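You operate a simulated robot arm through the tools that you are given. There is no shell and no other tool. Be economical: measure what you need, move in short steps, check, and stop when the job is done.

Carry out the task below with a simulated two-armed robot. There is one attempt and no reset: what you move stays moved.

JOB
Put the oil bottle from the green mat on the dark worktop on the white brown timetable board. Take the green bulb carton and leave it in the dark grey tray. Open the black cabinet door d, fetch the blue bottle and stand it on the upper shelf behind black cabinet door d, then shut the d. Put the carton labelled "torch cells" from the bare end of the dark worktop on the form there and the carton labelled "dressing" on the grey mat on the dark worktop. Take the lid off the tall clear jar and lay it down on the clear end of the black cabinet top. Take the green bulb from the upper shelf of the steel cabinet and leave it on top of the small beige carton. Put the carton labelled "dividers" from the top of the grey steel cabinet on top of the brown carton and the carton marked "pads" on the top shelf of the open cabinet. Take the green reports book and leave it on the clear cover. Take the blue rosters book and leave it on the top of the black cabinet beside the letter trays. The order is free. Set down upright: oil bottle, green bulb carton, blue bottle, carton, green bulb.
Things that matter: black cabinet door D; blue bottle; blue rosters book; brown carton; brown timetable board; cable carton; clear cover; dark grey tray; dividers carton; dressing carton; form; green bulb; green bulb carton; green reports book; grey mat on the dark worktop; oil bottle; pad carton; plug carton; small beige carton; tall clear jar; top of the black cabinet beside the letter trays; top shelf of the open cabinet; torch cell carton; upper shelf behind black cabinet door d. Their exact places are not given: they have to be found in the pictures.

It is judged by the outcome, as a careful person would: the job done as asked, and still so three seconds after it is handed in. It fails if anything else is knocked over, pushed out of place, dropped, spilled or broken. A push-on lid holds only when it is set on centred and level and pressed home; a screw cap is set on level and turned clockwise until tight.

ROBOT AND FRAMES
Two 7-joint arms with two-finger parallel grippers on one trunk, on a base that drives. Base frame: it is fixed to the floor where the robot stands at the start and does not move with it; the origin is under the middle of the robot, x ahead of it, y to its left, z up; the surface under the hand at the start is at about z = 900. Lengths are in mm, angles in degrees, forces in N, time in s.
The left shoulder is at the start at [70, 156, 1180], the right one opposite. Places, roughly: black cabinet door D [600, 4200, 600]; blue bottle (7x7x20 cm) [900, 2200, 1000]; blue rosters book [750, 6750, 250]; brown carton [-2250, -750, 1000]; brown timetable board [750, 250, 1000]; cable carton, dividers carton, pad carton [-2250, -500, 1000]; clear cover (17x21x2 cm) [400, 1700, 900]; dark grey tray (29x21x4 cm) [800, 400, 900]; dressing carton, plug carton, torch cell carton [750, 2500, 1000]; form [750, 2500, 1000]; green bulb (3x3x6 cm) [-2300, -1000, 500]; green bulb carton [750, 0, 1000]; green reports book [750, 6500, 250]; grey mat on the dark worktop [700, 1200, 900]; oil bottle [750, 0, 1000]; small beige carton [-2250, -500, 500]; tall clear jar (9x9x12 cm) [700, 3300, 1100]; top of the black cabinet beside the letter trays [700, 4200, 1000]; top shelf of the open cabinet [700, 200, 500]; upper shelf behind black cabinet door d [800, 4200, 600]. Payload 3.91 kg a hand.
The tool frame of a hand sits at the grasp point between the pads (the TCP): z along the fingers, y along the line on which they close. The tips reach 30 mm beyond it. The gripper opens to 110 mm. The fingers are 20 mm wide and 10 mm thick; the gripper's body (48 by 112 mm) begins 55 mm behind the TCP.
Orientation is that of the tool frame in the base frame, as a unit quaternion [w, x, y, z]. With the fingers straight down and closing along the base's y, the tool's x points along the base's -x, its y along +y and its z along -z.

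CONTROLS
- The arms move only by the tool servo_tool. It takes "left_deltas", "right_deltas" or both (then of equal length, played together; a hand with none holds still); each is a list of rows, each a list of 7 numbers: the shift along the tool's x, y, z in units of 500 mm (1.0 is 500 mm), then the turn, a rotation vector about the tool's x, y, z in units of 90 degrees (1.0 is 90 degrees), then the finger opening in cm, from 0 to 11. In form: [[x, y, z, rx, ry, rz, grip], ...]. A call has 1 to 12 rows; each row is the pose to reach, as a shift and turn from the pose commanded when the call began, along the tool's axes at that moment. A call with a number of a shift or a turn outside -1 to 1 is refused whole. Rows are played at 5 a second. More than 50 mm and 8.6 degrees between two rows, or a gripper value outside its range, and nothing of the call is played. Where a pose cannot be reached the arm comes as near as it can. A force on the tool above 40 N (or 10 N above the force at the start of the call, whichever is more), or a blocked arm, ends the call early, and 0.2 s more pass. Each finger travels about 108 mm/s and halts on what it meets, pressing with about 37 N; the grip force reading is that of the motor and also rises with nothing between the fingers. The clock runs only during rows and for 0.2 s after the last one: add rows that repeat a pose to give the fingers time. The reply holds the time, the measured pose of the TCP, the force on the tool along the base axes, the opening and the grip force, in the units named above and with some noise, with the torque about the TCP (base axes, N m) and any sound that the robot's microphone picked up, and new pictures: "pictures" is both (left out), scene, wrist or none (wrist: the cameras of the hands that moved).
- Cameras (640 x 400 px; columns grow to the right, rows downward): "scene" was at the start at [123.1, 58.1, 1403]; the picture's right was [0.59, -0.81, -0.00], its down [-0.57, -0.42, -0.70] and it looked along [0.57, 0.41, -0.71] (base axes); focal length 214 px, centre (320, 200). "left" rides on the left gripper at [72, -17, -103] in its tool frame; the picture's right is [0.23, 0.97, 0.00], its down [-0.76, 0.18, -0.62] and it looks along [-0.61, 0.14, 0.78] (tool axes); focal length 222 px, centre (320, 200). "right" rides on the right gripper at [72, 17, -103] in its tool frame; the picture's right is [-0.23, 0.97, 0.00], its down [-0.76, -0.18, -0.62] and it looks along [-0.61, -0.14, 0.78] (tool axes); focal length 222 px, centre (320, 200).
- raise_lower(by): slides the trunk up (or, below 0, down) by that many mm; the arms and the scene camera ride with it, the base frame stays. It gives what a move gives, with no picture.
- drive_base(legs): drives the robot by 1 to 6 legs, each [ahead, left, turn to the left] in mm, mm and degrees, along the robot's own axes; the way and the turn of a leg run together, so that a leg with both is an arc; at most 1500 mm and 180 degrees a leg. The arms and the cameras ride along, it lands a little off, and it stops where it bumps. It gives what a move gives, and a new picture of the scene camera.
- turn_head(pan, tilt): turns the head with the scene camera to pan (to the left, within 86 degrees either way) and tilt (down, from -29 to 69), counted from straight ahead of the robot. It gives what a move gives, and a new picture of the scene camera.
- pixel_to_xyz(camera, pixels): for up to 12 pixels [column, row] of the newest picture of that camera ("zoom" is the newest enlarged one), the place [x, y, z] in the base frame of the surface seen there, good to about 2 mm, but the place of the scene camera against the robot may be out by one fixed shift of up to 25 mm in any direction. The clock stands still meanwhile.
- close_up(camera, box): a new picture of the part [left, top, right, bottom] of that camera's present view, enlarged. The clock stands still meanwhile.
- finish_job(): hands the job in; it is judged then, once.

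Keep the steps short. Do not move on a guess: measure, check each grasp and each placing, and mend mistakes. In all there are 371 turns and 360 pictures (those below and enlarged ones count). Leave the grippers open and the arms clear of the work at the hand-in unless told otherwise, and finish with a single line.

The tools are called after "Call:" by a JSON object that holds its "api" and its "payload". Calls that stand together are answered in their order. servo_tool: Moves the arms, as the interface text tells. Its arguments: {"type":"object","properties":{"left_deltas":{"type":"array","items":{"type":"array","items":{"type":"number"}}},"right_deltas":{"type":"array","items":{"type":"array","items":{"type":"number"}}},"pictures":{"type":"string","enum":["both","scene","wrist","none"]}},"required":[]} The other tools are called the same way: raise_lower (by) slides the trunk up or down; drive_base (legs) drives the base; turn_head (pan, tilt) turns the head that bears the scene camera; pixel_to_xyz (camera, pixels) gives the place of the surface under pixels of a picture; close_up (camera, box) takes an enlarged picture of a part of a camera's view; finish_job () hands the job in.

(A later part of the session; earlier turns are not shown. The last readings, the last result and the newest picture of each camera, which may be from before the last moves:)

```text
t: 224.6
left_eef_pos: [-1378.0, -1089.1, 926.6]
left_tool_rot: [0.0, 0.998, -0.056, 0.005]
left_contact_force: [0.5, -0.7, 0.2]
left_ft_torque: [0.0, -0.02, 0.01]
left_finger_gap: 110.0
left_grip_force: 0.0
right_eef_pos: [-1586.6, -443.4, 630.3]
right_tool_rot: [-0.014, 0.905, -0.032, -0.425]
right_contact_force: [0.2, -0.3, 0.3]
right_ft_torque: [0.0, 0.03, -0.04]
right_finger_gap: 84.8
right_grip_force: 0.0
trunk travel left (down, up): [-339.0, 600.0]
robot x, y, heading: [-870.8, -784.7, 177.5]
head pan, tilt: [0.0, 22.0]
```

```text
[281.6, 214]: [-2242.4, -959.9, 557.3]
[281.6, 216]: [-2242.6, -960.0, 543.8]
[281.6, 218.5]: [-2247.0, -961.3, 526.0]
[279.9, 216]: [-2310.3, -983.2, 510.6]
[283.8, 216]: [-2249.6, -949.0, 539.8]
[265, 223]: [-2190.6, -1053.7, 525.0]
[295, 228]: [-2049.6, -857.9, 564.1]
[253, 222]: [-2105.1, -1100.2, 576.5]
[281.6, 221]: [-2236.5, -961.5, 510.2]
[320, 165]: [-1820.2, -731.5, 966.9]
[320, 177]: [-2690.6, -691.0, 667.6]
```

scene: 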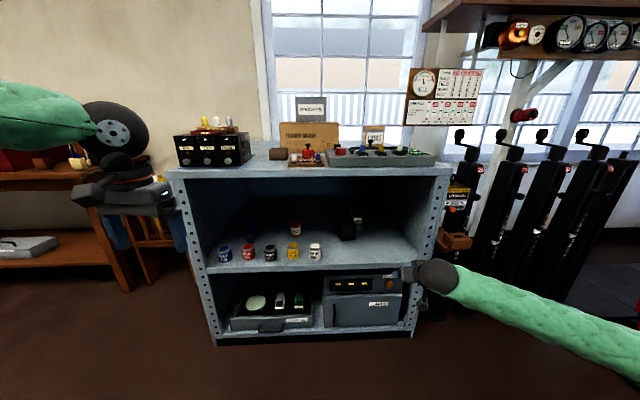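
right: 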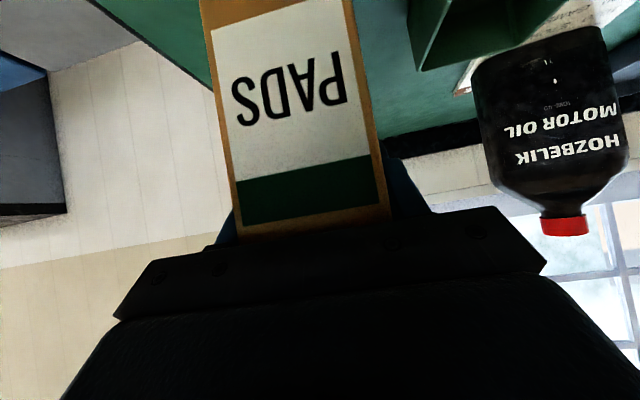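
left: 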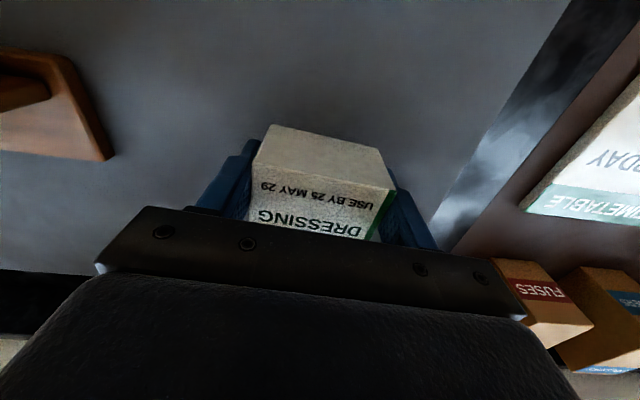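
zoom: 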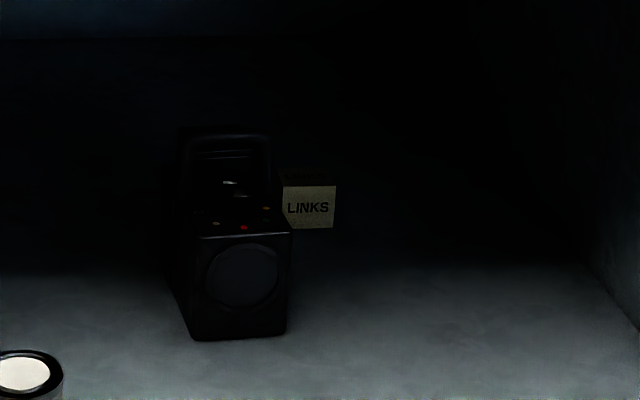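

I can see the green bulb at about (-2250,-962) standing on the shelf, z about 500, and the LINKS carton, the small beige one, at about (-2200,-480), top 545. The enamel cans stand in front, so the hand must go in above them with a nearly straight arm. I'll back off and extend the right arm in front of its shoulder.

Call:
{"api": "drive_base", "payload": {"legs": [[-200, 0, 2.3]]}}

Call:
{"api": "servo_tool", "payload": {"right_deltas": [[-0.047, 0.052, 0.057, 0, 0, 0, 8.5], [-0.093, 0.103, 0.113, 0, 0, 0, 8.5], [-0.14, 0.155, 0.17, 0, 0, 0, 8.5], [-0.186, 0.207, 0.227, 0, 0, 0, 8.5], [-0.233, 0.258, 0.283, 0, 0, 0, 8.5], [-0.279, 0.31, 0.34, 0, 0, 0, 8.5], [-0.279, 0.31, 0.34, 0, 0, 0, 8.5]], "pictures": "both"}}

```text
t: 226.2
left_eef_pos: [-1164.8, -1115.1, 926.5]
left_tool_rot: [0.0, 0.999, -0.036, 0.003]
left_contact_force: [0.6, 0.2, 0.4]
left_ft_torque: [0.01, 0.03, 0.02]
left_finger_gap: 110.0
left_grip_force: 0.1
right_eef_pos: [-1398.8, -477.7, 629.5]
right_tool_rot: [-0.005, 0.905, -0.013, -0.426]
right_contact_force: [0.3, -0.2, 0.6]
right_ft_torque: [0.03, 0.01, -0.04]
right_finger_gap: 84.9
right_grip_force: 0.1
trunk travel left (down, up): [-339.0, 600.0]
robot x, y, heading: [-668.2, -788.7, 179.7]
head pan, tilt: [0.0, 22.0]
```

scene: 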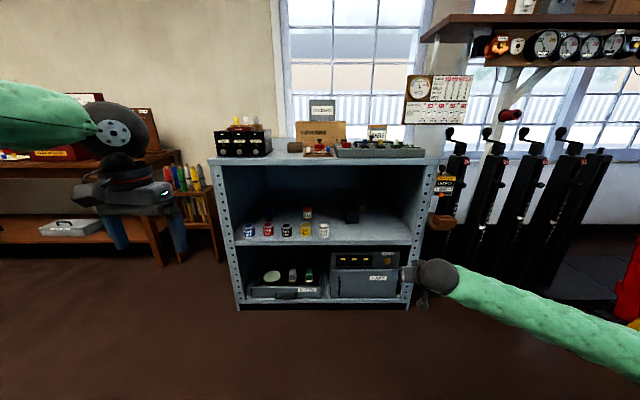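

```text
t: 227.8
left_eef_pos: [-1164.5, -1114.0, 925.0]
left_tool_rot: [0.001, 0.999, -0.036, 0.005]
left_contact_force: [0.8, 0.1, -1.1]
left_ft_torque: [0.0, 0.02, 0.0]
left_finger_gap: 110.0
left_grip_force: 0.2
right_eef_pos: [-1623.0, -626.0, 631.2]
right_tool_rot: [-0.005, 0.905, -0.013, -0.425]
right_contact_force: [0.1, -0.5, -0.2]
right_ft_torque: [-0.03, 0.01, 0.0]
right_finger_gap: 84.9
right_grip_force: 0.1
trunk travel left (down, up): [-339.0, 600.0]
robot x, y, heading: [-667.6, -790.9, 179.8]
head pan, tilt: [0.0, 22.0]
```

scene: 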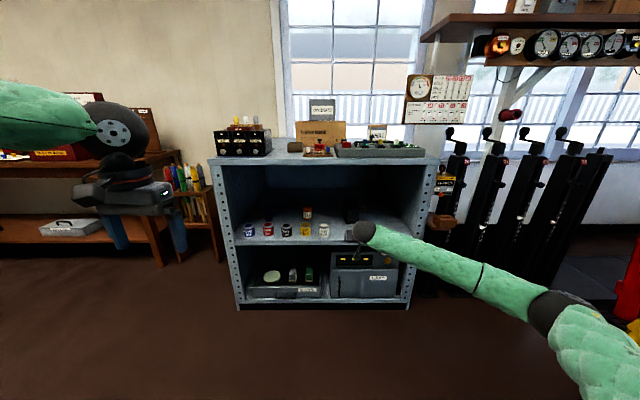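
right: 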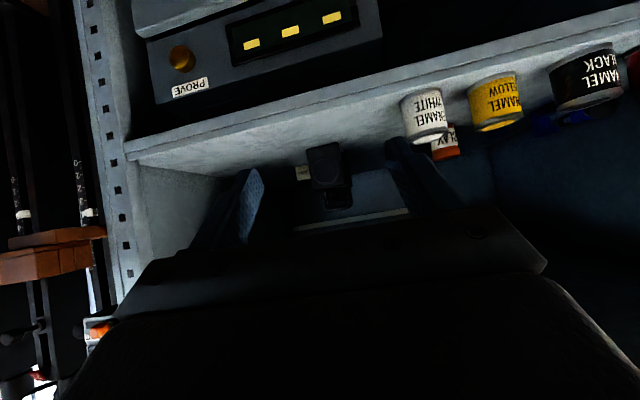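

Call:
{"api": "pixel_to_xyz", "payload": {"camera": "scene", "pixels": [[545, 310], [480, 280], [420, 250], [362, 236], [600, 340], [250, 233], [269, 232], [288, 231], [305, 231], [324, 232], [307, 214]]}}

```text
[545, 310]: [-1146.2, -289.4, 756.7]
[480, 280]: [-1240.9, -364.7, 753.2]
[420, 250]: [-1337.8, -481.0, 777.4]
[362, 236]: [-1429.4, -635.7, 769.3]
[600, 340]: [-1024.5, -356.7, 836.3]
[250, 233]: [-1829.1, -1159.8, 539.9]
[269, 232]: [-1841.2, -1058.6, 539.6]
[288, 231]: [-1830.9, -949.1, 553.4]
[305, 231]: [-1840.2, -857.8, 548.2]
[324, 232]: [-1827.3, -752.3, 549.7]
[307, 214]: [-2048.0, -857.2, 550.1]
```

The wrist, forearm and elbow will clear the cans and the lamp. I'll raise the left hand out of the way, then line up with the bulb and drive in above the cans.

Call:
{"api": "servo_tool", "payload": {"left_deltas": [[0, 0, -0.09, 0, 0, 0, 11], [0, 0, -0.18, 0, 0, 0, 11], [0, 0, -0.27, 0, 0, 0, 11], [0, 0, -0.36, 0, 0, 0, 11], [0, 0, -0.45, 0, 0, 0, 11], [0, 0, -0.54, 0, 0, 0, 11]], "pictures": "none"}}

Call:
{"api": "drive_base", "payload": {"legs": [[0, 337, 0], [320, 0, 0]]}}

Call:
{"api": "close_up", "payload": {"camera": "right", "box": [0, 0, 640, 400]}}

```text
t: 229.2
left_eef_pos: [-1167.1, -1112.3, 1195.8]
left_tool_rot: [0.0, 0.999, -0.035, 0.005]
left_contact_force: [-0.9, 0.9, -0.4]
left_ft_torque: [-0.04, 0.06, 0.03]
left_finger_gap: 110.2
left_grip_force: 0.0
right_eef_pos: [-1622.4, -624.7, 630.8]
right_tool_rot: [-0.005, 0.905, -0.014, -0.425]
right_contact_force: [-0.6, 0.0, -0.9]
right_ft_torque: [-0.01, 0.0, 0.01]
right_finger_gap: 85.0
right_grip_force: 0.0
trunk travel left (down, up): [-339.0, 600.0]
robot x, y, heading: [-667.9, -787.8, 179.9]
head pan, tilt: [0.0, 22.0]
```

```text
t: 233.2
left_eef_pos: [-1492.9, -1446.3, 1195.2]
left_tool_rot: [0.0, 0.999, -0.036, 0.006]
left_contact_force: [0.3, 0.5, 0.7]
left_ft_torque: [-0.01, 0.01, 0.01]
left_finger_gap: 110.1
left_grip_force: 0.1
right_eef_pos: [-1946.0, -956.0, 628.7]
right_tool_rot: [-0.006, 0.905, -0.014, -0.425]
right_contact_force: [0.5, -0.2, 0.0]
right_ft_torque: [-0.02, -0.02, -0.01]
right_finger_gap: 84.9
right_grip_force: 0.0
trunk travel left (down, up): [-339.0, 600.0]
robot x, y, heading: [-992.0, -1125.2, 179.9]
head pan, tilt: [0.0, 22.0]
```

scene: 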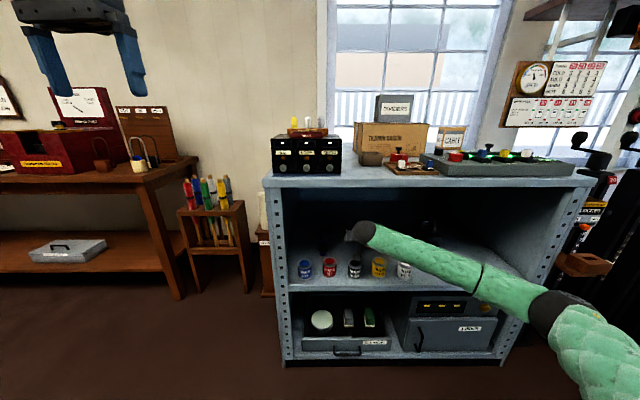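

```text
1.00 times, centred on (320, 200) of right (not enlarged: the box is as wide or as high as the picture)
```

zoom: 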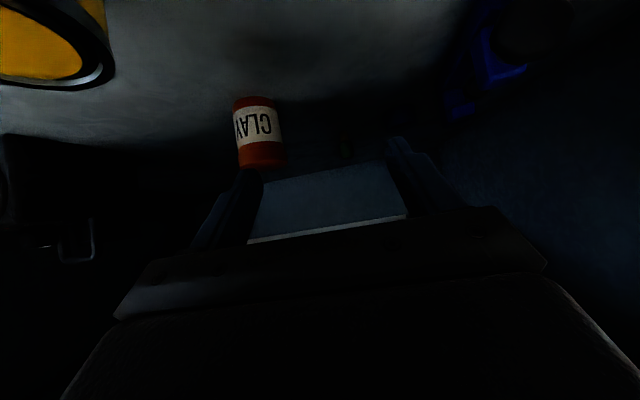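

Call:
{"api": "close_up", "payload": {"camera": "right", "box": [280, 100, 440, 200]}}

Call:
{"api": "pixel_to_xyz", "payload": {"camera": "zoom", "pixels": [[260, 165], [300, 150], [340, 140], [360, 160]]}}

```text
4.00 times, centred on (360, 150) of right
```

zoom: 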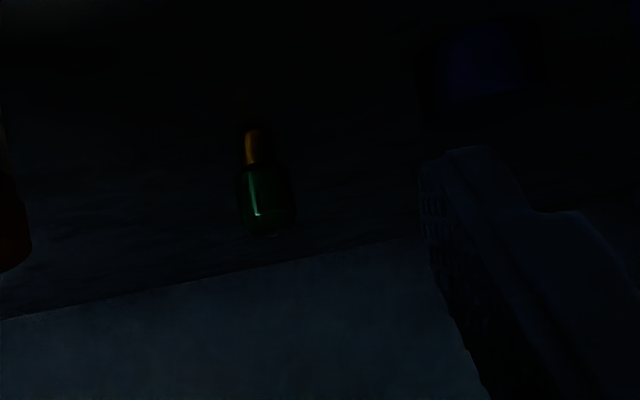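

```text
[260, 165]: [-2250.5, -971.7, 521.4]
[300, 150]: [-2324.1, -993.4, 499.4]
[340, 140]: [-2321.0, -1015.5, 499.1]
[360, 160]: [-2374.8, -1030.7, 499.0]
```

Call:
{"api": "pixel_to_xyz", "payload": {"camera": "zoom", "pixels": [[252, 140], [252, 155], [255, 185], [268, 200], [275, 190], [290, 195], [242, 195], [265, 228], [268, 215]]}}

```text
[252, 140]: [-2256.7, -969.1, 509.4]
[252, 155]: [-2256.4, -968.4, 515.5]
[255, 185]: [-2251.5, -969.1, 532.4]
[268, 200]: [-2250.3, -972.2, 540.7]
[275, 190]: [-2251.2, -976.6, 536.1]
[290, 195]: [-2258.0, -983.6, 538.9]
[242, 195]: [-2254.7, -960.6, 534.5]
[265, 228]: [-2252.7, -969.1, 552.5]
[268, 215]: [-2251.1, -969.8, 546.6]
```

The bulb's axis is at about (-2264,-972), brass base down, glass z 522–557. I'll drive in above it.

Call:
{"api": "drive_base", "payload": {"legs": [[200, 10, 0], [112, 6, 0]]}}

Call:
{"api": "close_up", "payload": {"camera": "right", "box": [200, 20, 440, 200]}}

```text
t: 235.6
left_eef_pos: [-1807.1, -1461.7, 1193.8]
left_tool_rot: [-0.001, 0.999, -0.037, 0.005]
left_contact_force: [-0.6, 0.5, -0.5]
left_ft_torque: [-0.01, -0.07, 0.02]
left_finger_gap: 109.7
left_grip_force: 0.0
right_eef_pos: [-2260.5, -972.6, 627.5]
right_tool_rot: [-0.006, 0.905, -0.014, -0.424]
right_contact_force: [0.1, -0.1, -0.5]
right_ft_torque: [0.03, -0.01, 0.04]
right_finger_gap: 85.0
right_grip_force: 0.1
trunk travel left (down, up): [-339.0, 600.0]
robot x, y, heading: [-1303.0, -1137.1, 180.1]
head pan, tilt: [0.0, 22.0]
```

scene: 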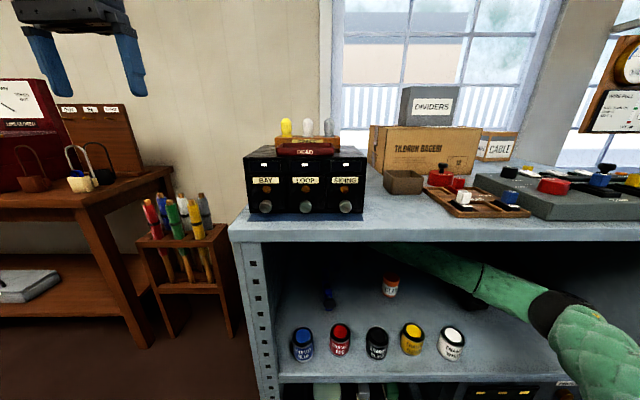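

```text
2.22 times, centred on (320, 110) of right
```

zoom: 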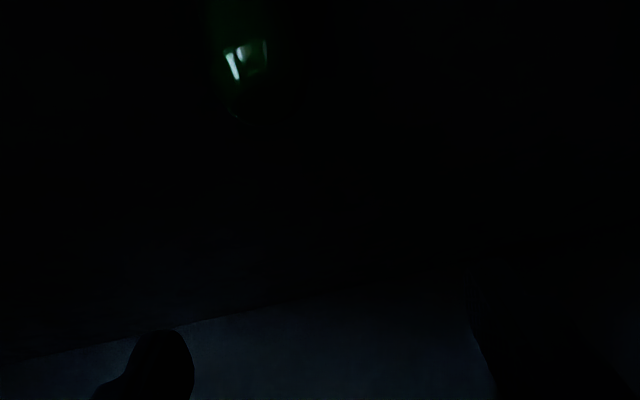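

Call:
{"api": "pixel_to_xyz", "payload": {"camera": "zoom", "pixels": [[235, 60], [262, 50], [235, 100], [250, 80], [220, 60], [285, 60], [255, 110], [208, 50]]}}

```text
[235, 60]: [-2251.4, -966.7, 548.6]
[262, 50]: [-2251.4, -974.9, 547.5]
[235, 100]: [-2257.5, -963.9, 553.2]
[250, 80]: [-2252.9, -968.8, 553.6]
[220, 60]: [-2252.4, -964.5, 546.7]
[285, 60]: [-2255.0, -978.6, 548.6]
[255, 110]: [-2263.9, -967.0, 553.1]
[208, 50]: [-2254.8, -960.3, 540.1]
```

Lined up. I'll lower the trunk 87 mm and close.

Call:
{"api": "raise_lower", "payload": {"by": -87}}

Call:
{"api": "close_up", "payload": {"camera": "right", "box": [160, 0, 480, 240]}}

```text
t: 236.8
left_eef_pos: [-1804.8, -1461.0, 1107.1]
left_tool_rot: [0.0, 0.999, -0.037, 0.005]
left_contact_force: [-0.1, -0.3, -0.4]
left_ft_torque: [0.04, 0.0, -0.04]
left_finger_gap: 110.2
left_grip_force: 0.1
right_eef_pos: [-2259.2, -973.5, 543.2]
right_tool_rot: [-0.006, 0.905, -0.015, -0.425]
right_contact_force: [0.3, -0.7, -0.4]
right_ft_torque: [0.02, 0.01, 0.01]
right_finger_gap: 84.9
right_grip_force: 0.0
trunk travel left (down, up): [-252.0, 688.0]
robot x, y, heading: [-1308.0, -1135.7, 179.6]
head pan, tilt: [0.0, 22.0]
```

```text
1.67 times, centred on (320, 120) of right
```

zoom: 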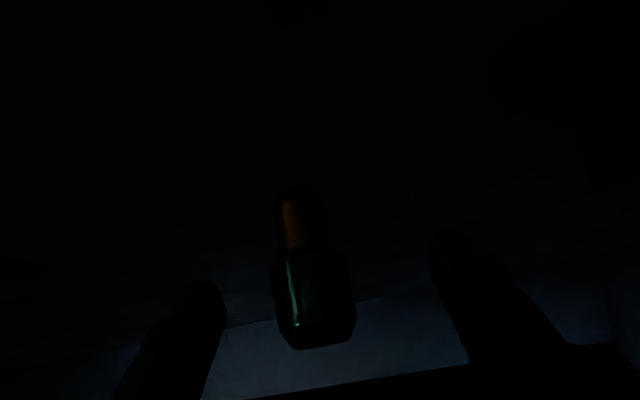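

The bulb is between the fingers. I'll centre it by 4 mm, close slowly and lift 20 mm.

Call:
{"api": "servo_tool", "payload": {"right_deltas": [[0, -0.007, 0, 0, 0, 0, 8], [0, -0.007, 0, 0, 0, 0, 6], [0, -0.007, 0, 0, 0, 0, 4.5], [0, -0.007, 0, 0, 0, 0, 3], [0, -0.007, 0, 0, 0, 0, 1.5], [0, -0.007, 0, 0, 0, 0, 0], [0, -0.007, 0, 0, 0, 0, 0], [-0.031, -0.007, -0.025, 0, 0, 0, 0], [-0.031, -0.007, -0.025, 0, 0, 0, 0]], "pictures": "none"}}

Call:
{"api": "close_up", "payload": {"camera": "right", "box": [160, 0, 480, 240]}}

```text
t: 238.8
left_eef_pos: [-1805.4, -1462.7, 1107.0]
left_tool_rot: [0.001, 0.999, -0.037, 0.004]
left_contact_force: [-0.5, 0.6, 0.3]
left_ft_torque: [0.0, 0.01, -0.01]
left_finger_gap: 110.2
left_grip_force: 0.0
right_eef_pos: [-2259.6, -969.7, 562.2]
right_tool_rot: [-0.006, 0.905, -0.014, -0.425]
right_contact_force: [0.1, 0.2, 0.3]
right_ft_torque: [-0.02, -0.03, -0.04]
right_finger_gap: 26.0
right_grip_force: 37.6
trunk travel left (down, up): [-252.0, 688.0]
robot x, y, heading: [-1308.2, -1138.4, 179.8]
head pan, tilt: [0.0, 22.0]
```

```text
1.67 times, centred on (320, 120) of right
```

zoom: 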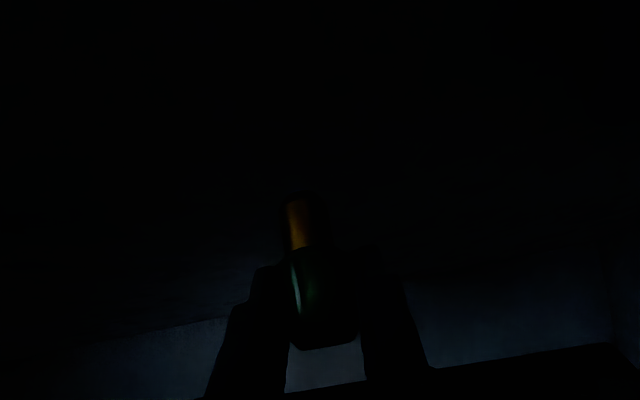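

The bulb is held (26 mm). I'll raise the trunk and back out over the cans.

Call:
{"api": "raise_lower", "payload": {"by": 100}}

Call:
{"api": "drive_base", "payload": {"legs": [[-560, 0, 0]]}}

Call:
{"api": "servo_tool", "payload": {"right_deltas": [[-0.04, 0, 0.05, 0, 0, 0, 0], [-0.08, 0, 0.1, 0, 0, 0, 0], [-0.12, 0, 0.15, 0, 0, 0, 0], [-0.16, 0, 0.197, 0, 0, 0, 0], [-0.184, 0, 0.224, 0, 0, 0, 0], [-0.184, 0, 0.224, 0, 0, 0, 0]], "pictures": "both"}}

```text
t: 240.1
left_eef_pos: [-1805.6, -1461.1, 1207.1]
left_tool_rot: [0.0, 0.999, -0.037, 0.005]
left_contact_force: [-0.6, 0.0, -0.6]
left_ft_torque: [0.05, -0.02, -0.02]
left_finger_gap: 110.0
left_grip_force: 0.0
right_eef_pos: [-2259.0, -969.0, 661.1]
right_tool_rot: [-0.006, 0.905, -0.015, -0.425]
right_contact_force: [-0.8, 0.4, 0.6]
right_ft_torque: [0.0, 0.03, -0.01]
right_finger_gap: 26.3
right_grip_force: 37.1
trunk travel left (down, up): [-352.0, 588.0]
robot x, y, heading: [-1303.7, -1132.1, 179.9]
head pan, tilt: [0.0, 22.0]
```

```text
t: 243.3
left_eef_pos: [-1241.7, -1463.1, 1208.9]
left_tool_rot: [0.0, 0.999, -0.037, 0.004]
left_contact_force: [0.6, -1.2, -0.6]
left_ft_torque: [0.01, -0.01, 0.0]
left_finger_gap: 110.1
left_grip_force: 0.1
right_eef_pos: [-1696.2, -970.7, 663.2]
right_tool_rot: [-0.006, 0.905, -0.014, -0.424]
right_contact_force: [0.0, -0.2, 0.2]
right_ft_torque: [0.01, -0.02, 0.01]
right_finger_gap: 26.6
right_grip_force: 37.0
trunk travel left (down, up): [-352.0, 588.0]
robot x, y, heading: [-741.9, -1141.3, 179.8]
head pan, tilt: [0.0, 22.0]
```

scene: 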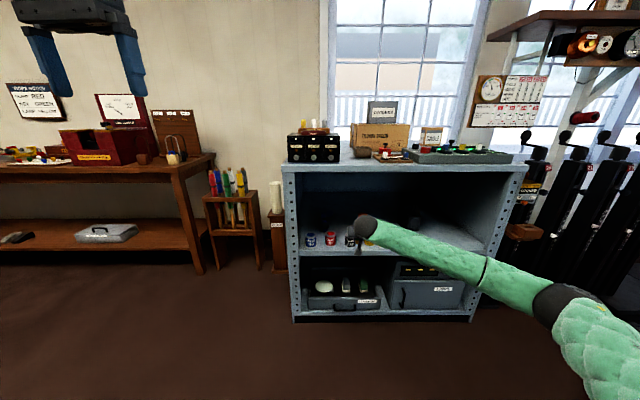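

```text
t: 244.7
left_eef_pos: [-1241.5, -1462.6, 1207.4]
left_tool_rot: [0.0, 0.999, -0.037, 0.004]
left_contact_force: [0.5, 0.8, -0.4]
left_ft_torque: [0.02, 0.02, 0.0]
left_finger_gap: 110.3
left_grip_force: 0.0
right_eef_pos: [-1841.6, -965.3, 663.1]
right_tool_rot: [-0.006, 0.905, -0.015, -0.425]
right_contact_force: [-0.4, -0.2, -0.5]
right_ft_torque: [-0.01, 0.03, 0.0]
right_finger_gap: 26.5
right_grip_force: 36.7
trunk travel left (down, up): [-352.0, 588.0]
robot x, y, heading: [-742.1, -1137.1, 179.6]
head pan, tilt: [0.0, 22.0]
```

scene: 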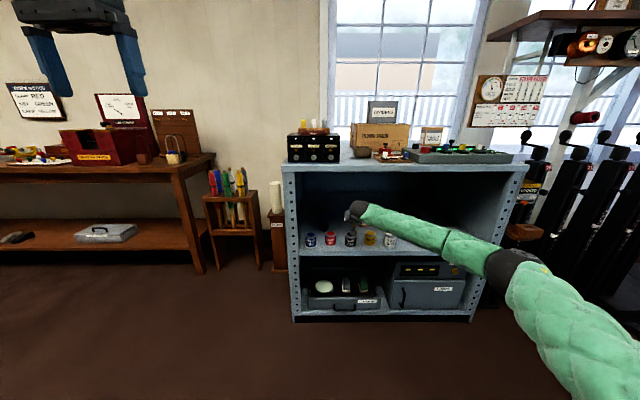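
right: 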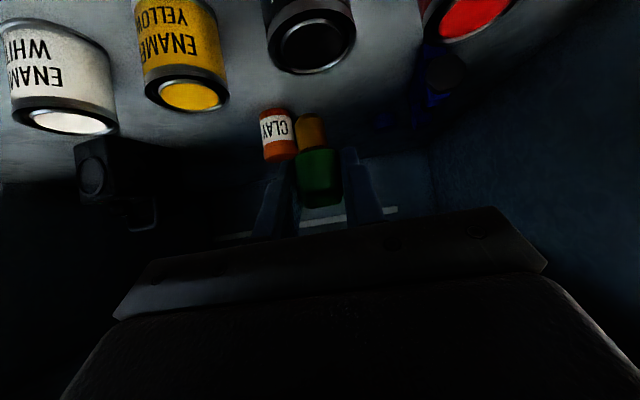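

The arm is straighter now. I'll back out, turn 20° to the right and stage in front of the LINKS carton.

Call:
{"api": "drive_base", "payload": {"legs": [[-160, 0, 0], [0, 0, -20], [200, -50, 0]]}}

Call:
{"api": "close_up", "payload": {"camera": "right", "box": [160, 40, 480, 240]}}

```text
t: 248.5
left_eef_pos: [-1337.1, -1157.2, 1207.2]
left_tool_rot: [0.002, 0.978, -0.208, 0.004]
left_contact_force: [0.1, -0.2, 0.0]
left_ft_torque: [-0.04, -0.02, -0.02]
left_finger_gap: 110.0
left_grip_force: 0.1
right_eef_pos: [-1730.7, -485.8, 659.6]
right_tool_rot: [-0.079, 0.889, -0.171, -0.417]
right_contact_force: [-0.1, 0.9, -0.7]
right_ft_torque: [0.01, 0.0, -0.01]
right_finger_gap: 26.1
right_grip_force: 37.5
trunk travel left (down, up): [-352.0, 588.0]
robot x, y, heading: [-758.6, -1026.1, 160.0]
head pan, tilt: [0.0, 22.0]
```

scene: 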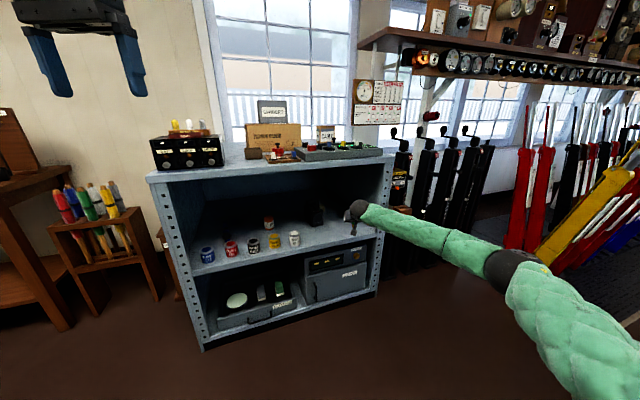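

```text
2.00 times, centred on (320, 140) of right
```

zoom: 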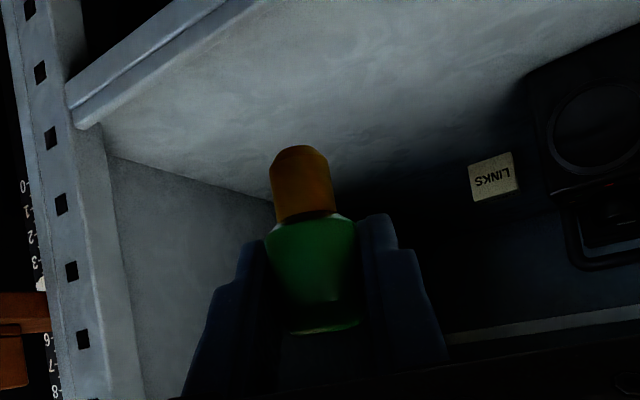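

Call:
{"api": "pixel_to_xyz", "payload": {"camera": "zoom", "pixels": [[470, 163], [512, 152], [518, 188], [474, 200], [495, 180], [80, 120], [110, 200], [140, 330], [545, 190], [500, 195], [75, 110]]}}

```text
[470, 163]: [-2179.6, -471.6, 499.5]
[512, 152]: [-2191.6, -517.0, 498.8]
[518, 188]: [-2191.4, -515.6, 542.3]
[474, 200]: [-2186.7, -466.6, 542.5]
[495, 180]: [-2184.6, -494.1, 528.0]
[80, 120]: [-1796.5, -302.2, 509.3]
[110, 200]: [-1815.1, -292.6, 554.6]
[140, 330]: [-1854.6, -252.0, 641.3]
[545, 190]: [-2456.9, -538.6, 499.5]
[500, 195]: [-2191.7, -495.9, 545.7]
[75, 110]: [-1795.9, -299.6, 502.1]
```

The carton's front centre is (-2187,-492), top 545. I'll turn the hand 18° back to straight, so the camera stays clear of the lamp, then drive in.

Call:
{"api": "servo_tool", "payload": {"right_deltas": [[-0.05, 0, 0, -0.05, 0, -0.042, 0], [-0.05, 0, 0, -0.1, 0, -0.083, 0], [-0.05, 0, 0, -0.155, 0, -0.127, 0], [-0.05, 0, 0, -0.155, 0, -0.127, 0]], "pictures": "none"}}

Call:
{"api": "close_up", "payload": {"camera": "right", "box": [160, 40, 480, 240]}}

```text
t: 249.5
left_eef_pos: [-1336.3, -1158.9, 1207.1]
left_tool_rot: [0.001, 0.978, -0.208, 0.005]
left_contact_force: [1.4, -0.2, 0.1]
left_ft_torque: [0.01, -0.02, 0.03]
left_finger_gap: 109.9
left_grip_force: 0.1
right_eef_pos: [-1745.6, -482.0, 680.3]
right_tool_rot: [-0.012, 0.905, -0.029, -0.425]
right_contact_force: [0.0, -0.1, 0.7]
right_ft_torque: [-0.03, 0.0, 0.01]
right_finger_gap: 26.3
right_grip_force: 36.8
trunk travel left (down, up): [-352.0, 588.0]
robot x, y, heading: [-754.5, -1023.3, 160.0]
head pan, tilt: [0.0, 22.0]
```

```text
2.00 times, centred on (320, 140) of right
```

zoom: 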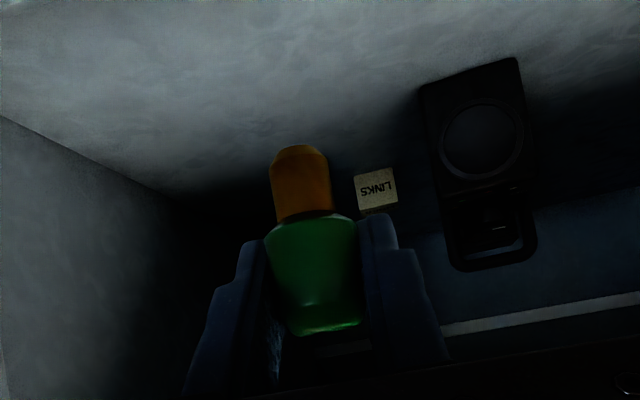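

Call:
{"api": "pixel_to_xyz", "payload": {"camera": "zoom", "pixels": [[424, 90], [516, 62], [440, 190], [530, 185], [460, 265], [535, 240], [445, 230], [360, 208], [375, 210], [395, 203], [377, 190]]}}

```text
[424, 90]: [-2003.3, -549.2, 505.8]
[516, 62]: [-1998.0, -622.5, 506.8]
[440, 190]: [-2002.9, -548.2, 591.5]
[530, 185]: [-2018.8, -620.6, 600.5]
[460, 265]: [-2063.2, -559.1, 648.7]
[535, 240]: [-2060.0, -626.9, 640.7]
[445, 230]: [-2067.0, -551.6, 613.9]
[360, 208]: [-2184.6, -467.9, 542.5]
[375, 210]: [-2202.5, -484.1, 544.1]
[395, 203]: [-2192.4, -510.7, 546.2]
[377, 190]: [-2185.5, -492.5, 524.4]
```

Call:
{"api": "drive_base", "payload": {"legs": [[280, 105, 0], [145, 55, 0]]}}

Call:
{"api": "close_up", "payload": {"camera": "right", "box": [160, 0, 480, 240]}}

```text
t: 252.5
left_eef_pos: [-1793.6, -1161.9, 1205.9]
left_tool_rot: [0.0, 0.978, -0.209, 0.006]
left_contact_force: [-0.7, 0.2, -0.7]
left_ft_torque: [-0.01, -0.02, -0.01]
left_finger_gap: 109.9
left_grip_force: 0.0
right_eef_pos: [-2199.7, -484.3, 679.2]
right_tool_rot: [-0.013, 0.905, -0.032, -0.424]
right_contact_force: [0.1, 0.4, 0.6]
right_ft_torque: [-0.02, 0.01, 0.0]
right_finger_gap: 26.0
right_grip_force: 36.9
trunk travel left (down, up): [-352.0, 588.0]
robot x, y, heading: [-1213.0, -1031.3, 159.5]
head pan, tilt: [0.0, 22.0]
```

scene: 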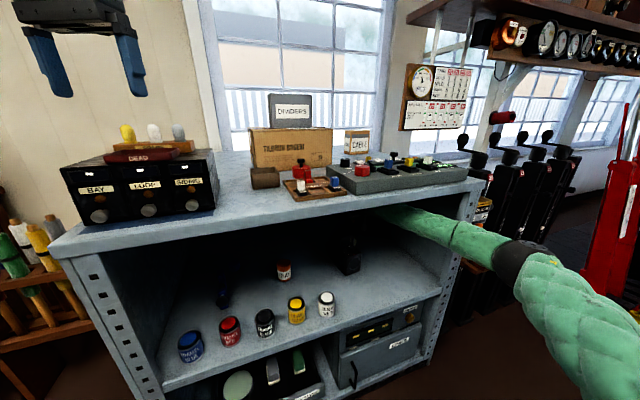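

```text
1.67 times, centred on (320, 120) of right
```

zoom: 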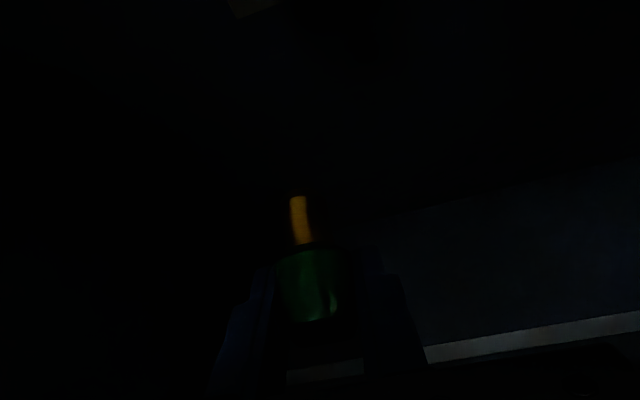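

Call:
{"api": "raise_lower", "payload": {"by": -45}}

Call:
{"api": "close_up", "payload": {"camera": "right", "box": [200, 0, 440, 150]}}

```text
t: 253.4
left_eef_pos: [-1790.9, -1161.4, 1163.2]
left_tool_rot: [0.001, 0.978, -0.209, 0.006]
left_contact_force: [1.0, -0.8, 0.3]
left_ft_torque: [-0.01, 0.04, -0.02]
left_finger_gap: 110.1
left_grip_force: 0.1
right_eef_pos: [-2197.2, -482.5, 635.8]
right_tool_rot: [-0.013, 0.905, -0.031, -0.425]
right_contact_force: [0.8, 0.4, -0.3]
right_ft_torque: [0.02, -0.01, -0.01]
right_finger_gap: 26.1
right_grip_force: 37.2
trunk travel left (down, up): [-307.0, 633.0]
robot x, y, heading: [-1211.9, -1034.2, 159.6]
head pan, tilt: [0.0, 22.0]
```

```text
2.67 times, centred on (320, 75) of right
```

zoom: 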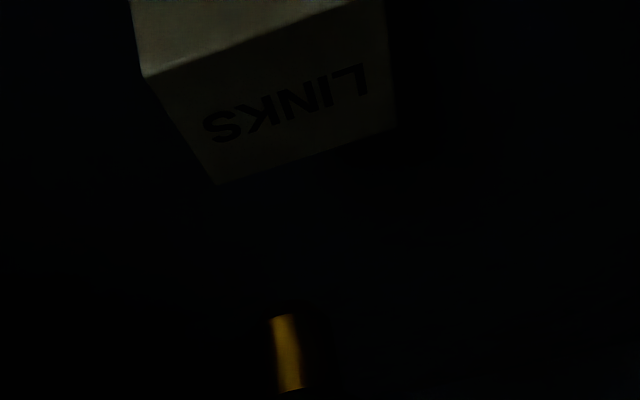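

Call:
{"api": "pixel_to_xyz", "payload": {"camera": "zoom", "pixels": [[146, 80], [352, 6], [217, 180], [392, 126], [275, 100], [288, 375], [275, 325], [300, 385]]}}

```text
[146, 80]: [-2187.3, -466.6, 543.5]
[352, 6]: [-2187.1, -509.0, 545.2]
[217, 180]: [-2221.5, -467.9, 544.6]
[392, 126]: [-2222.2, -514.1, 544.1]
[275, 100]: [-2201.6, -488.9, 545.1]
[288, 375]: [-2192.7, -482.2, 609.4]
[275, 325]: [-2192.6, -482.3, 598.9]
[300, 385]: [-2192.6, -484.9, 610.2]
```

I'll shift 6 mm to centre on the carton top (-2204,-490), then lower.

Call:
{"api": "servo_tool", "payload": {"right_deltas": [[-0.004, 0.013, 0.005, 0, 0, 0, 0], [-0.004, 0.013, 0.005, 0, 0, 0, 0]], "pictures": "none"}}

Call:
{"api": "raise_lower", "payload": {"by": -44}}

Call:
{"api": "close_up", "payload": {"camera": "right", "box": [200, 40, 440, 220]}}

```text
t: 254.0
left_eef_pos: [-1790.9, -1162.5, 1162.6]
left_tool_rot: [0.001, 0.978, -0.21, 0.005]
left_contact_force: [-0.5, 0.0, 1.2]
left_ft_torque: [-0.02, 0.04, -0.01]
left_finger_gap: 110.0
left_grip_force: 0.0
right_eef_pos: [-2201.5, -489.3, 634.9]
right_tool_rot: [-0.013, 0.905, -0.032, -0.424]
right_contact_force: [-0.2, 0.1, -0.2]
right_ft_torque: [-0.02, 0.0, -0.01]
right_finger_gap: 26.2
right_grip_force: 37.1
trunk travel left (down, up): [-307.0, 633.0]
robot x, y, heading: [-1215.8, -1025.8, 159.7]
head pan, tilt: [0.0, 22.0]
```

```text
t: 254.8
left_eef_pos: [-1791.3, -1162.4, 1119.6]
left_tool_rot: [0.0, 0.978, -0.209, 0.005]
left_contact_force: [0.2, -0.6, 0.3]
left_ft_torque: [0.0, 0.01, -0.02]
left_finger_gap: 110.2
left_grip_force: 0.0
right_eef_pos: [-2202.1, -490.5, 591.6]
right_tool_rot: [-0.013, 0.905, -0.031, -0.425]
right_contact_force: [0.2, -0.8, 0.6]
right_ft_torque: [-0.02, -0.07, 0.01]
right_finger_gap: 26.0
right_grip_force: 37.1
trunk travel left (down, up): [-263.0, 676.0]
robot x, y, heading: [-1210.2, -1031.4, 159.8]
head pan, tilt: [0.0, 22.0]
```

```text
2.22 times, centred on (320, 130) of right
```

zoom: 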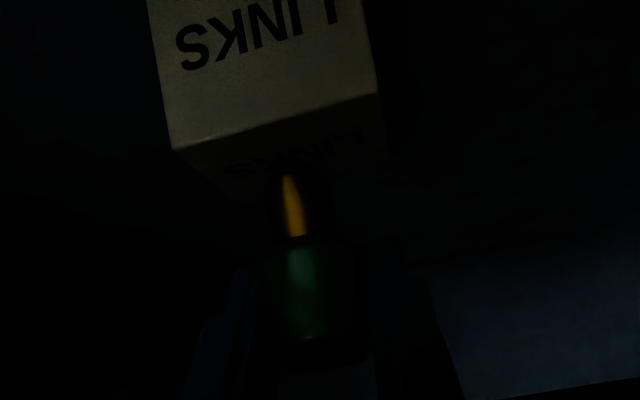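

Call:
{"api": "raise_lower", "payload": {"by": -2}}

Call:
{"api": "raise_lower", "payload": {"by": -1.2}}

```text
t: 255.3
left_eef_pos: [-1790.9, -1161.2, 1115.8]
left_tool_rot: [0.0, 0.978, -0.21, 0.005]
left_contact_force: [0.5, 0.8, 0.3]
left_ft_torque: [-0.01, -0.01, 0.03]
left_finger_gap: 110.1
left_grip_force: 0.1
right_eef_pos: [-2201.0, -488.3, 588.6]
right_tool_rot: [-0.012, 0.905, -0.031, -0.424]
right_contact_force: [-0.9, 1.3, 0.0]
right_ft_torque: [-0.01, -0.01, 0.01]
right_finger_gap: 26.1
right_grip_force: 37.1
trunk travel left (down, up): [-261.0, 678.0]
robot x, y, heading: [-1211.8, -1031.6, 159.8]
head pan, tilt: [0.0, 22.0]
```

```text
t: 255.9
left_eef_pos: [-1791.7, -1161.7, 1114.9]
left_tool_rot: [0.001, 0.978, -0.21, 0.005]
left_contact_force: [-0.1, -0.2, 0.6]
left_ft_torque: [-0.01, 0.02, -0.02]
left_finger_gap: 110.1
left_grip_force: 0.0
right_eef_pos: [-2200.9, -489.1, 587.9]
right_tool_rot: [-0.013, 0.904, -0.031, -0.426]
right_contact_force: [-0.5, -0.2, 1.8]
right_ft_torque: [0.05, 0.02, -0.03]
right_finger_gap: 26.0
right_grip_force: 37.2
trunk travel left (down, up): [-260.0, 680.0]
robot x, y, heading: [-1213.1, -1029.9, 160.0]
head pan, tilt: [0.0, 22.0]
```

Call:
{"api": "raise_lower", "payload": {"by": -0.8}}

```text
t: 256.4
left_eef_pos: [-1791.6, -1163.0, 1114.2]
left_tool_rot: [0.001, 0.978, -0.209, 0.005]
left_contact_force: [0.1, 0.8, 0.2]
left_ft_torque: [-0.04, -0.02, 0.0]
left_finger_gap: 110.0
left_grip_force: 0.1
right_eef_pos: [-2201.2, -489.3, 588.7]
right_tool_rot: [-0.013, 0.904, -0.031, -0.426]
right_contact_force: [-2.1, 0.1, 6.2]
right_ft_torque: [-0.02, 0.03, 0.01]
right_finger_gap: 25.9
right_grip_force: 36.8
trunk travel left (down, up): [-259.0, 680.0]
robot x, y, heading: [-1213.0, -1027.0, 160.1]
head pan, tilt: [0.0, 22.0]
```

Contact. I'll open gently and retreat along the finger direction.

Call:
{"api": "servo_tool", "payload": {"right_deltas": [[0, 0, 0, 0, 0, 0, 3.2], [0, 0, 0, 0, 0, 0, 4.5], [0, 0, 0, 0, 0, 0, 6], [0, 0, 0, 0, 0, 0, 6.5], [0, 0, -0.04, 0, 0, 0, 6.5], [0, 0, -0.12, 0, 0, 0, 6.5], [0, 0, -0.2, 0, 0, 0, 6.5]], "pictures": "none"}}

Call:
{"api": "close_up", "payload": {"camera": "right", "box": [200, 40, 440, 220]}}

```text
t: 258.0
left_eef_pos: [-1790.6, -1163.0, 1113.7]
left_tool_rot: [0.0, 0.978, -0.209, 0.004]
left_contact_force: [0.8, -0.3, 0.0]
left_ft_torque: [0.04, 0.04, -0.04]
left_finger_gap: 110.0
left_grip_force: 0.1
right_eef_pos: [-2125.1, -494.7, 652.2]
right_tool_rot: [-0.013, 0.905, -0.031, -0.425]
right_contact_force: [-0.1, 0.0, 0.5]
right_ft_torque: [0.02, 0.0, -0.02]
right_finger_gap: 65.0
right_grip_force: 0.0
trunk travel left (down, up): [-259.0, 680.0]
robot x, y, heading: [-1212.2, -1029.2, 159.6]
head pan, tilt: [0.0, 22.0]
```

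```text
2.22 times, centred on (320, 130) of right
```

zoom: 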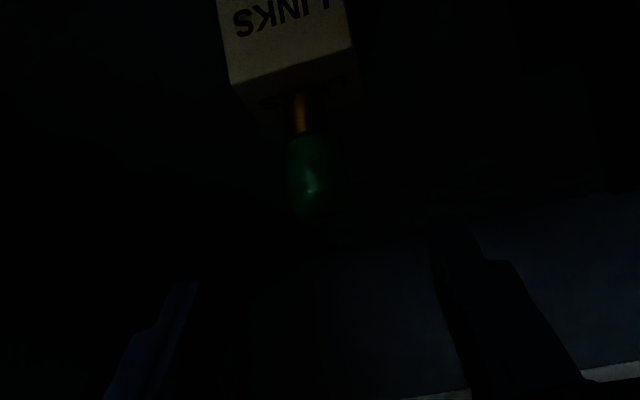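

The bulb stands on the LINKS carton. I'll leave the cabinet along its depth.

Call:
{"api": "raise_lower", "payload": {"by": 20}}

Call:
{"api": "drive_base", "payload": {"legs": [[-420, -153, 0], [-250, 0, 0]]}}

Call:
{"api": "close_up", "payload": {"camera": "scene", "box": [160, 140, 420, 300]}}

```text
t: 258.6
left_eef_pos: [-1791.7, -1161.8, 1133.1]
left_tool_rot: [0.001, 0.978, -0.209, 0.006]
left_contact_force: [0.0, 0.5, -0.1]
left_ft_torque: [0.0, -0.02, 0.0]
left_finger_gap: 110.1
left_grip_force: 0.0
right_eef_pos: [-2125.6, -493.2, 670.9]
right_tool_rot: [-0.013, 0.904, -0.032, -0.426]
right_contact_force: [-0.6, -0.9, -0.4]
right_ft_torque: [0.02, 0.0, 0.01]
right_finger_gap: 64.7
right_grip_force: 0.0
trunk travel left (down, up): [-279.0, 660.0]
robot x, y, heading: [-1211.5, -1026.1, 159.6]
head pan, tilt: [0.0, 22.0]
```

```text
t: 262.8
left_eef_pos: [-1108.5, -1252.4, 1134.9]
left_tool_rot: [0.0, 0.978, -0.209, 0.005]
left_contact_force: [0.3, -0.5, -0.5]
left_ft_torque: [-0.02, 0.02, 0.0]
left_finger_gap: 109.8
left_grip_force: 0.1
right_eef_pos: [-1444.0, -585.3, 674.2]
right_tool_rot: [-0.012, 0.904, -0.03, -0.426]
right_contact_force: [0.1, -0.3, 1.8]
right_ft_torque: [-0.03, -0.03, 0.01]
right_finger_gap: 65.0
right_grip_force: 0.0
trunk travel left (down, up): [-279.0, 660.0]
robot x, y, heading: [-530.7, -1118.4, 159.6]
head pan, tilt: [0.0, 22.0]
```

scene: 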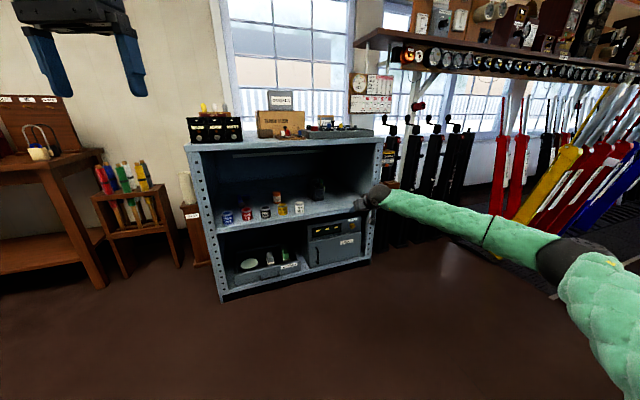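

```text
2.46 times, centred on (290, 220) of scene
```

zoom: 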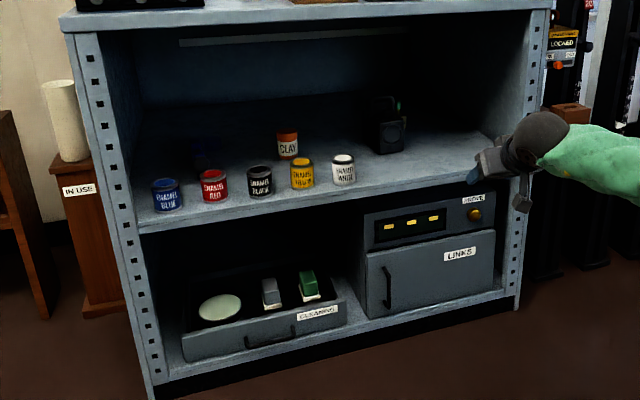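

The bulb job is done. I'll bring the trunk up and the right hand back to pointing down, then drive to the far part of the worktop.

Call:
{"api": "raise_lower", "payload": {"by": 346}}

Call:
{"api": "servo_tool", "payload": {"right_deltas": [[0.026, 0, -0.061, 0, 0.05, 0, 8], [0.053, 0, -0.121, 0, 0.1, 0, 8], [0.079, 0, -0.182, 0, 0.15, 0, 9], [0.106, 0, -0.243, 0, 0.2, 0, 10], [0.132, 0, -0.304, 0, 0.25, 0, 11], [0.158, 0, -0.364, 0, 0.3, 0, 11], [0.185, 0, -0.425, 0, 0.35, 0, 11], [0.211, 0, -0.486, 0, 0.41, 0, 11], [0.237, 0, -0.547, 0, 0.47, 0, 11], [0.264, 0, -0.607, 0, 0.53, 0, 11], [0.29, 0, -0.668, 0, 0.56, 0, 11], [0.29, 0, -0.668, 0, 0.56, 0, 11]], "pictures": "none"}}

Call:
{"api": "drive_base", "payload": {"legs": [[0, 0, -160], [-100, 500, 0], [330, 600, 0], [0, 1200, 0], [0, 1000, 0]]}}

```text
t: 266.1
left_eef_pos: [-1110.6, -1252.8, 1480.2]
left_tool_rot: [0.001, 0.978, -0.211, 0.004]
left_contact_force: [-0.4, 0.9, 0.0]
left_ft_torque: [-0.02, -0.03, 0.01]
left_finger_gap: 110.2
left_grip_force: 0.1
right_eef_pos: [-1444.0, -585.8, 1017.2]
right_tool_rot: [-0.013, 0.905, -0.031, -0.424]
right_contact_force: [0.4, 0.0, -0.4]
right_ft_torque: [-0.04, 0.02, 0.0]
right_finger_gap: 65.0
right_grip_force: 0.0
trunk travel left (down, up): [-626.0, 314.0]
robot x, y, heading: [-529.3, -1117.2, 160.1]
head pan, tilt: [0.0, 22.0]
```

```text
t: 268.7
left_eef_pos: [-1110.3, -1251.8, 1480.1]
left_tool_rot: [0.001, 0.978, -0.21, 0.005]
left_contact_force: [-0.1, -0.2, -0.8]
left_ft_torque: [-0.05, 0.01, 0.01]
left_finger_gap: 110.1
left_grip_force: 0.1
right_eef_pos: [-1095.2, -607.3, 1119.7]
right_tool_rot: [0.001, 0.999, -0.033, 0.002]
right_contact_force: [0.6, -0.4, -0.2]
right_ft_torque: [-0.02, -0.04, -0.02]
right_finger_gap: 110.0
right_grip_force: 0.1
trunk travel left (down, up): [-626.0, 314.0]
robot x, y, heading: [-525.5, -1120.3, 159.7]
head pan, tilt: [0.0, 22.0]
```

```text
t: 292.2
left_eef_pos: [238.2, 2508.8, 1479.7]
left_tool_rot: [-0.006, 0.041, 0.999, 0.0]
left_contact_force: [1.0, -0.1, -0.5]
left_ft_torque: [0.0, 0.0, -0.03]
left_finger_gap: 110.1
left_grip_force: 0.0
right_eef_pos: [441.0, 1895.7, 1119.0]
right_tool_rot: [-0.001, -0.136, 0.991, 0.001]
right_contact_force: [0.4, 0.0, 0.7]
right_ft_torque: [0.01, 0.0, 0.01]
right_finger_gap: 110.1
right_grip_force: 0.1
trunk travel left (down, up): [-626.0, 314.0]
robot x, y, heading: [-262.8, 2191.2, -0.6]
head pan, tilt: [0.0, 22.0]
```

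scene: 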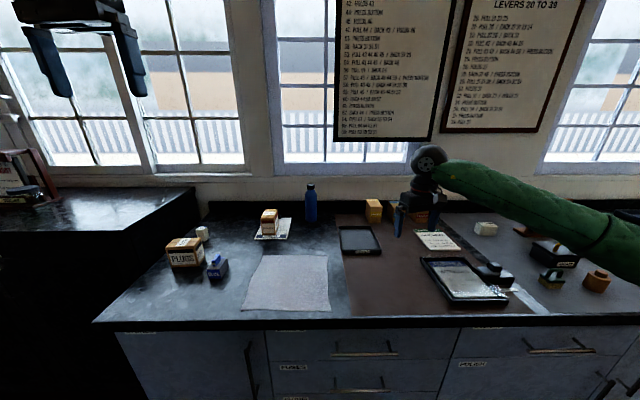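

Call:
{"api": "turn_head", "payload": {"pan": 0, "tilt": 35}}

Call:
{"api": "close_up", "payload": {"camera": "scene", "box": [260, 130, 360, 200]}}

```text
t: 293.0
left_eef_pos: [238.3, 2508.6, 1480.4]
left_tool_rot: [-0.006, 0.041, 0.999, 0.001]
left_contact_force: [0.5, 0.1, 0.3]
left_ft_torque: [0.0, 0.0, 0.0]
left_finger_gap: 110.0
left_grip_force: 0.1
right_eef_pos: [440.0, 1894.4, 1119.5]
right_tool_rot: [-0.001, -0.137, 0.991, 0.002]
right_contact_force: [0.0, -0.2, -0.1]
right_ft_torque: [0.0, 0.02, 0.0]
right_finger_gap: 109.9
right_grip_force: 0.0
trunk travel left (down, up): [-626.0, 314.0]
robot x, y, heading: [-264.2, 2192.8, -0.9]
head pan, tilt: [0.0, 35.0]
```

scene: 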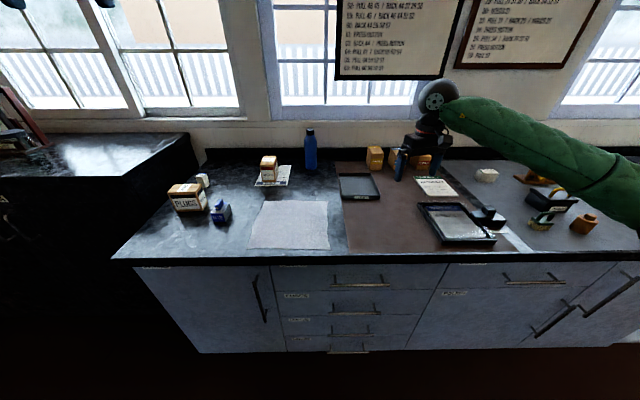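

```text
5.71 times, centred on (310, 165) of scene
```

zoom: 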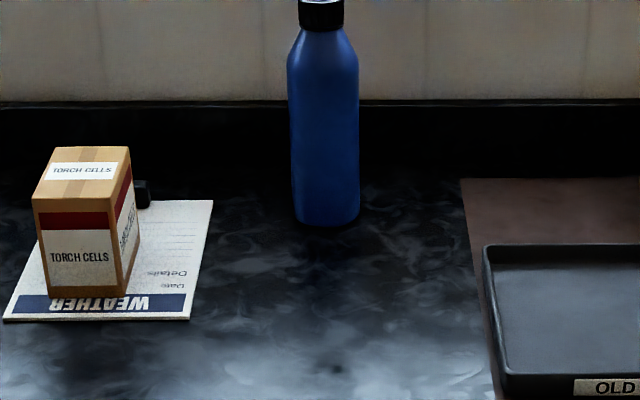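

Call:
{"api": "pixel_to_xyz", "payload": {"camera": "zoom", "pixels": [[325, 210], [325, 150], [325, 80], [292, 100], [355, 100], [322, 20], [308, 40], [340, 40], [322, 3], [302, 70], [330, 110]]}}

```text
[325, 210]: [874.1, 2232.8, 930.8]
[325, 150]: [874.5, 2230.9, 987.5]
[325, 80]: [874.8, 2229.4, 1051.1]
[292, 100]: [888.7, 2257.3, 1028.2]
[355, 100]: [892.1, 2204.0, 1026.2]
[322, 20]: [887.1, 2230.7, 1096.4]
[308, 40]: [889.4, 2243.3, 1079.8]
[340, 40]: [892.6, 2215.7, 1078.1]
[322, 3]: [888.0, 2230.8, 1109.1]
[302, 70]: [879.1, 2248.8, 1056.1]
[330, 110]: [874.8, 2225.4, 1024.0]
```

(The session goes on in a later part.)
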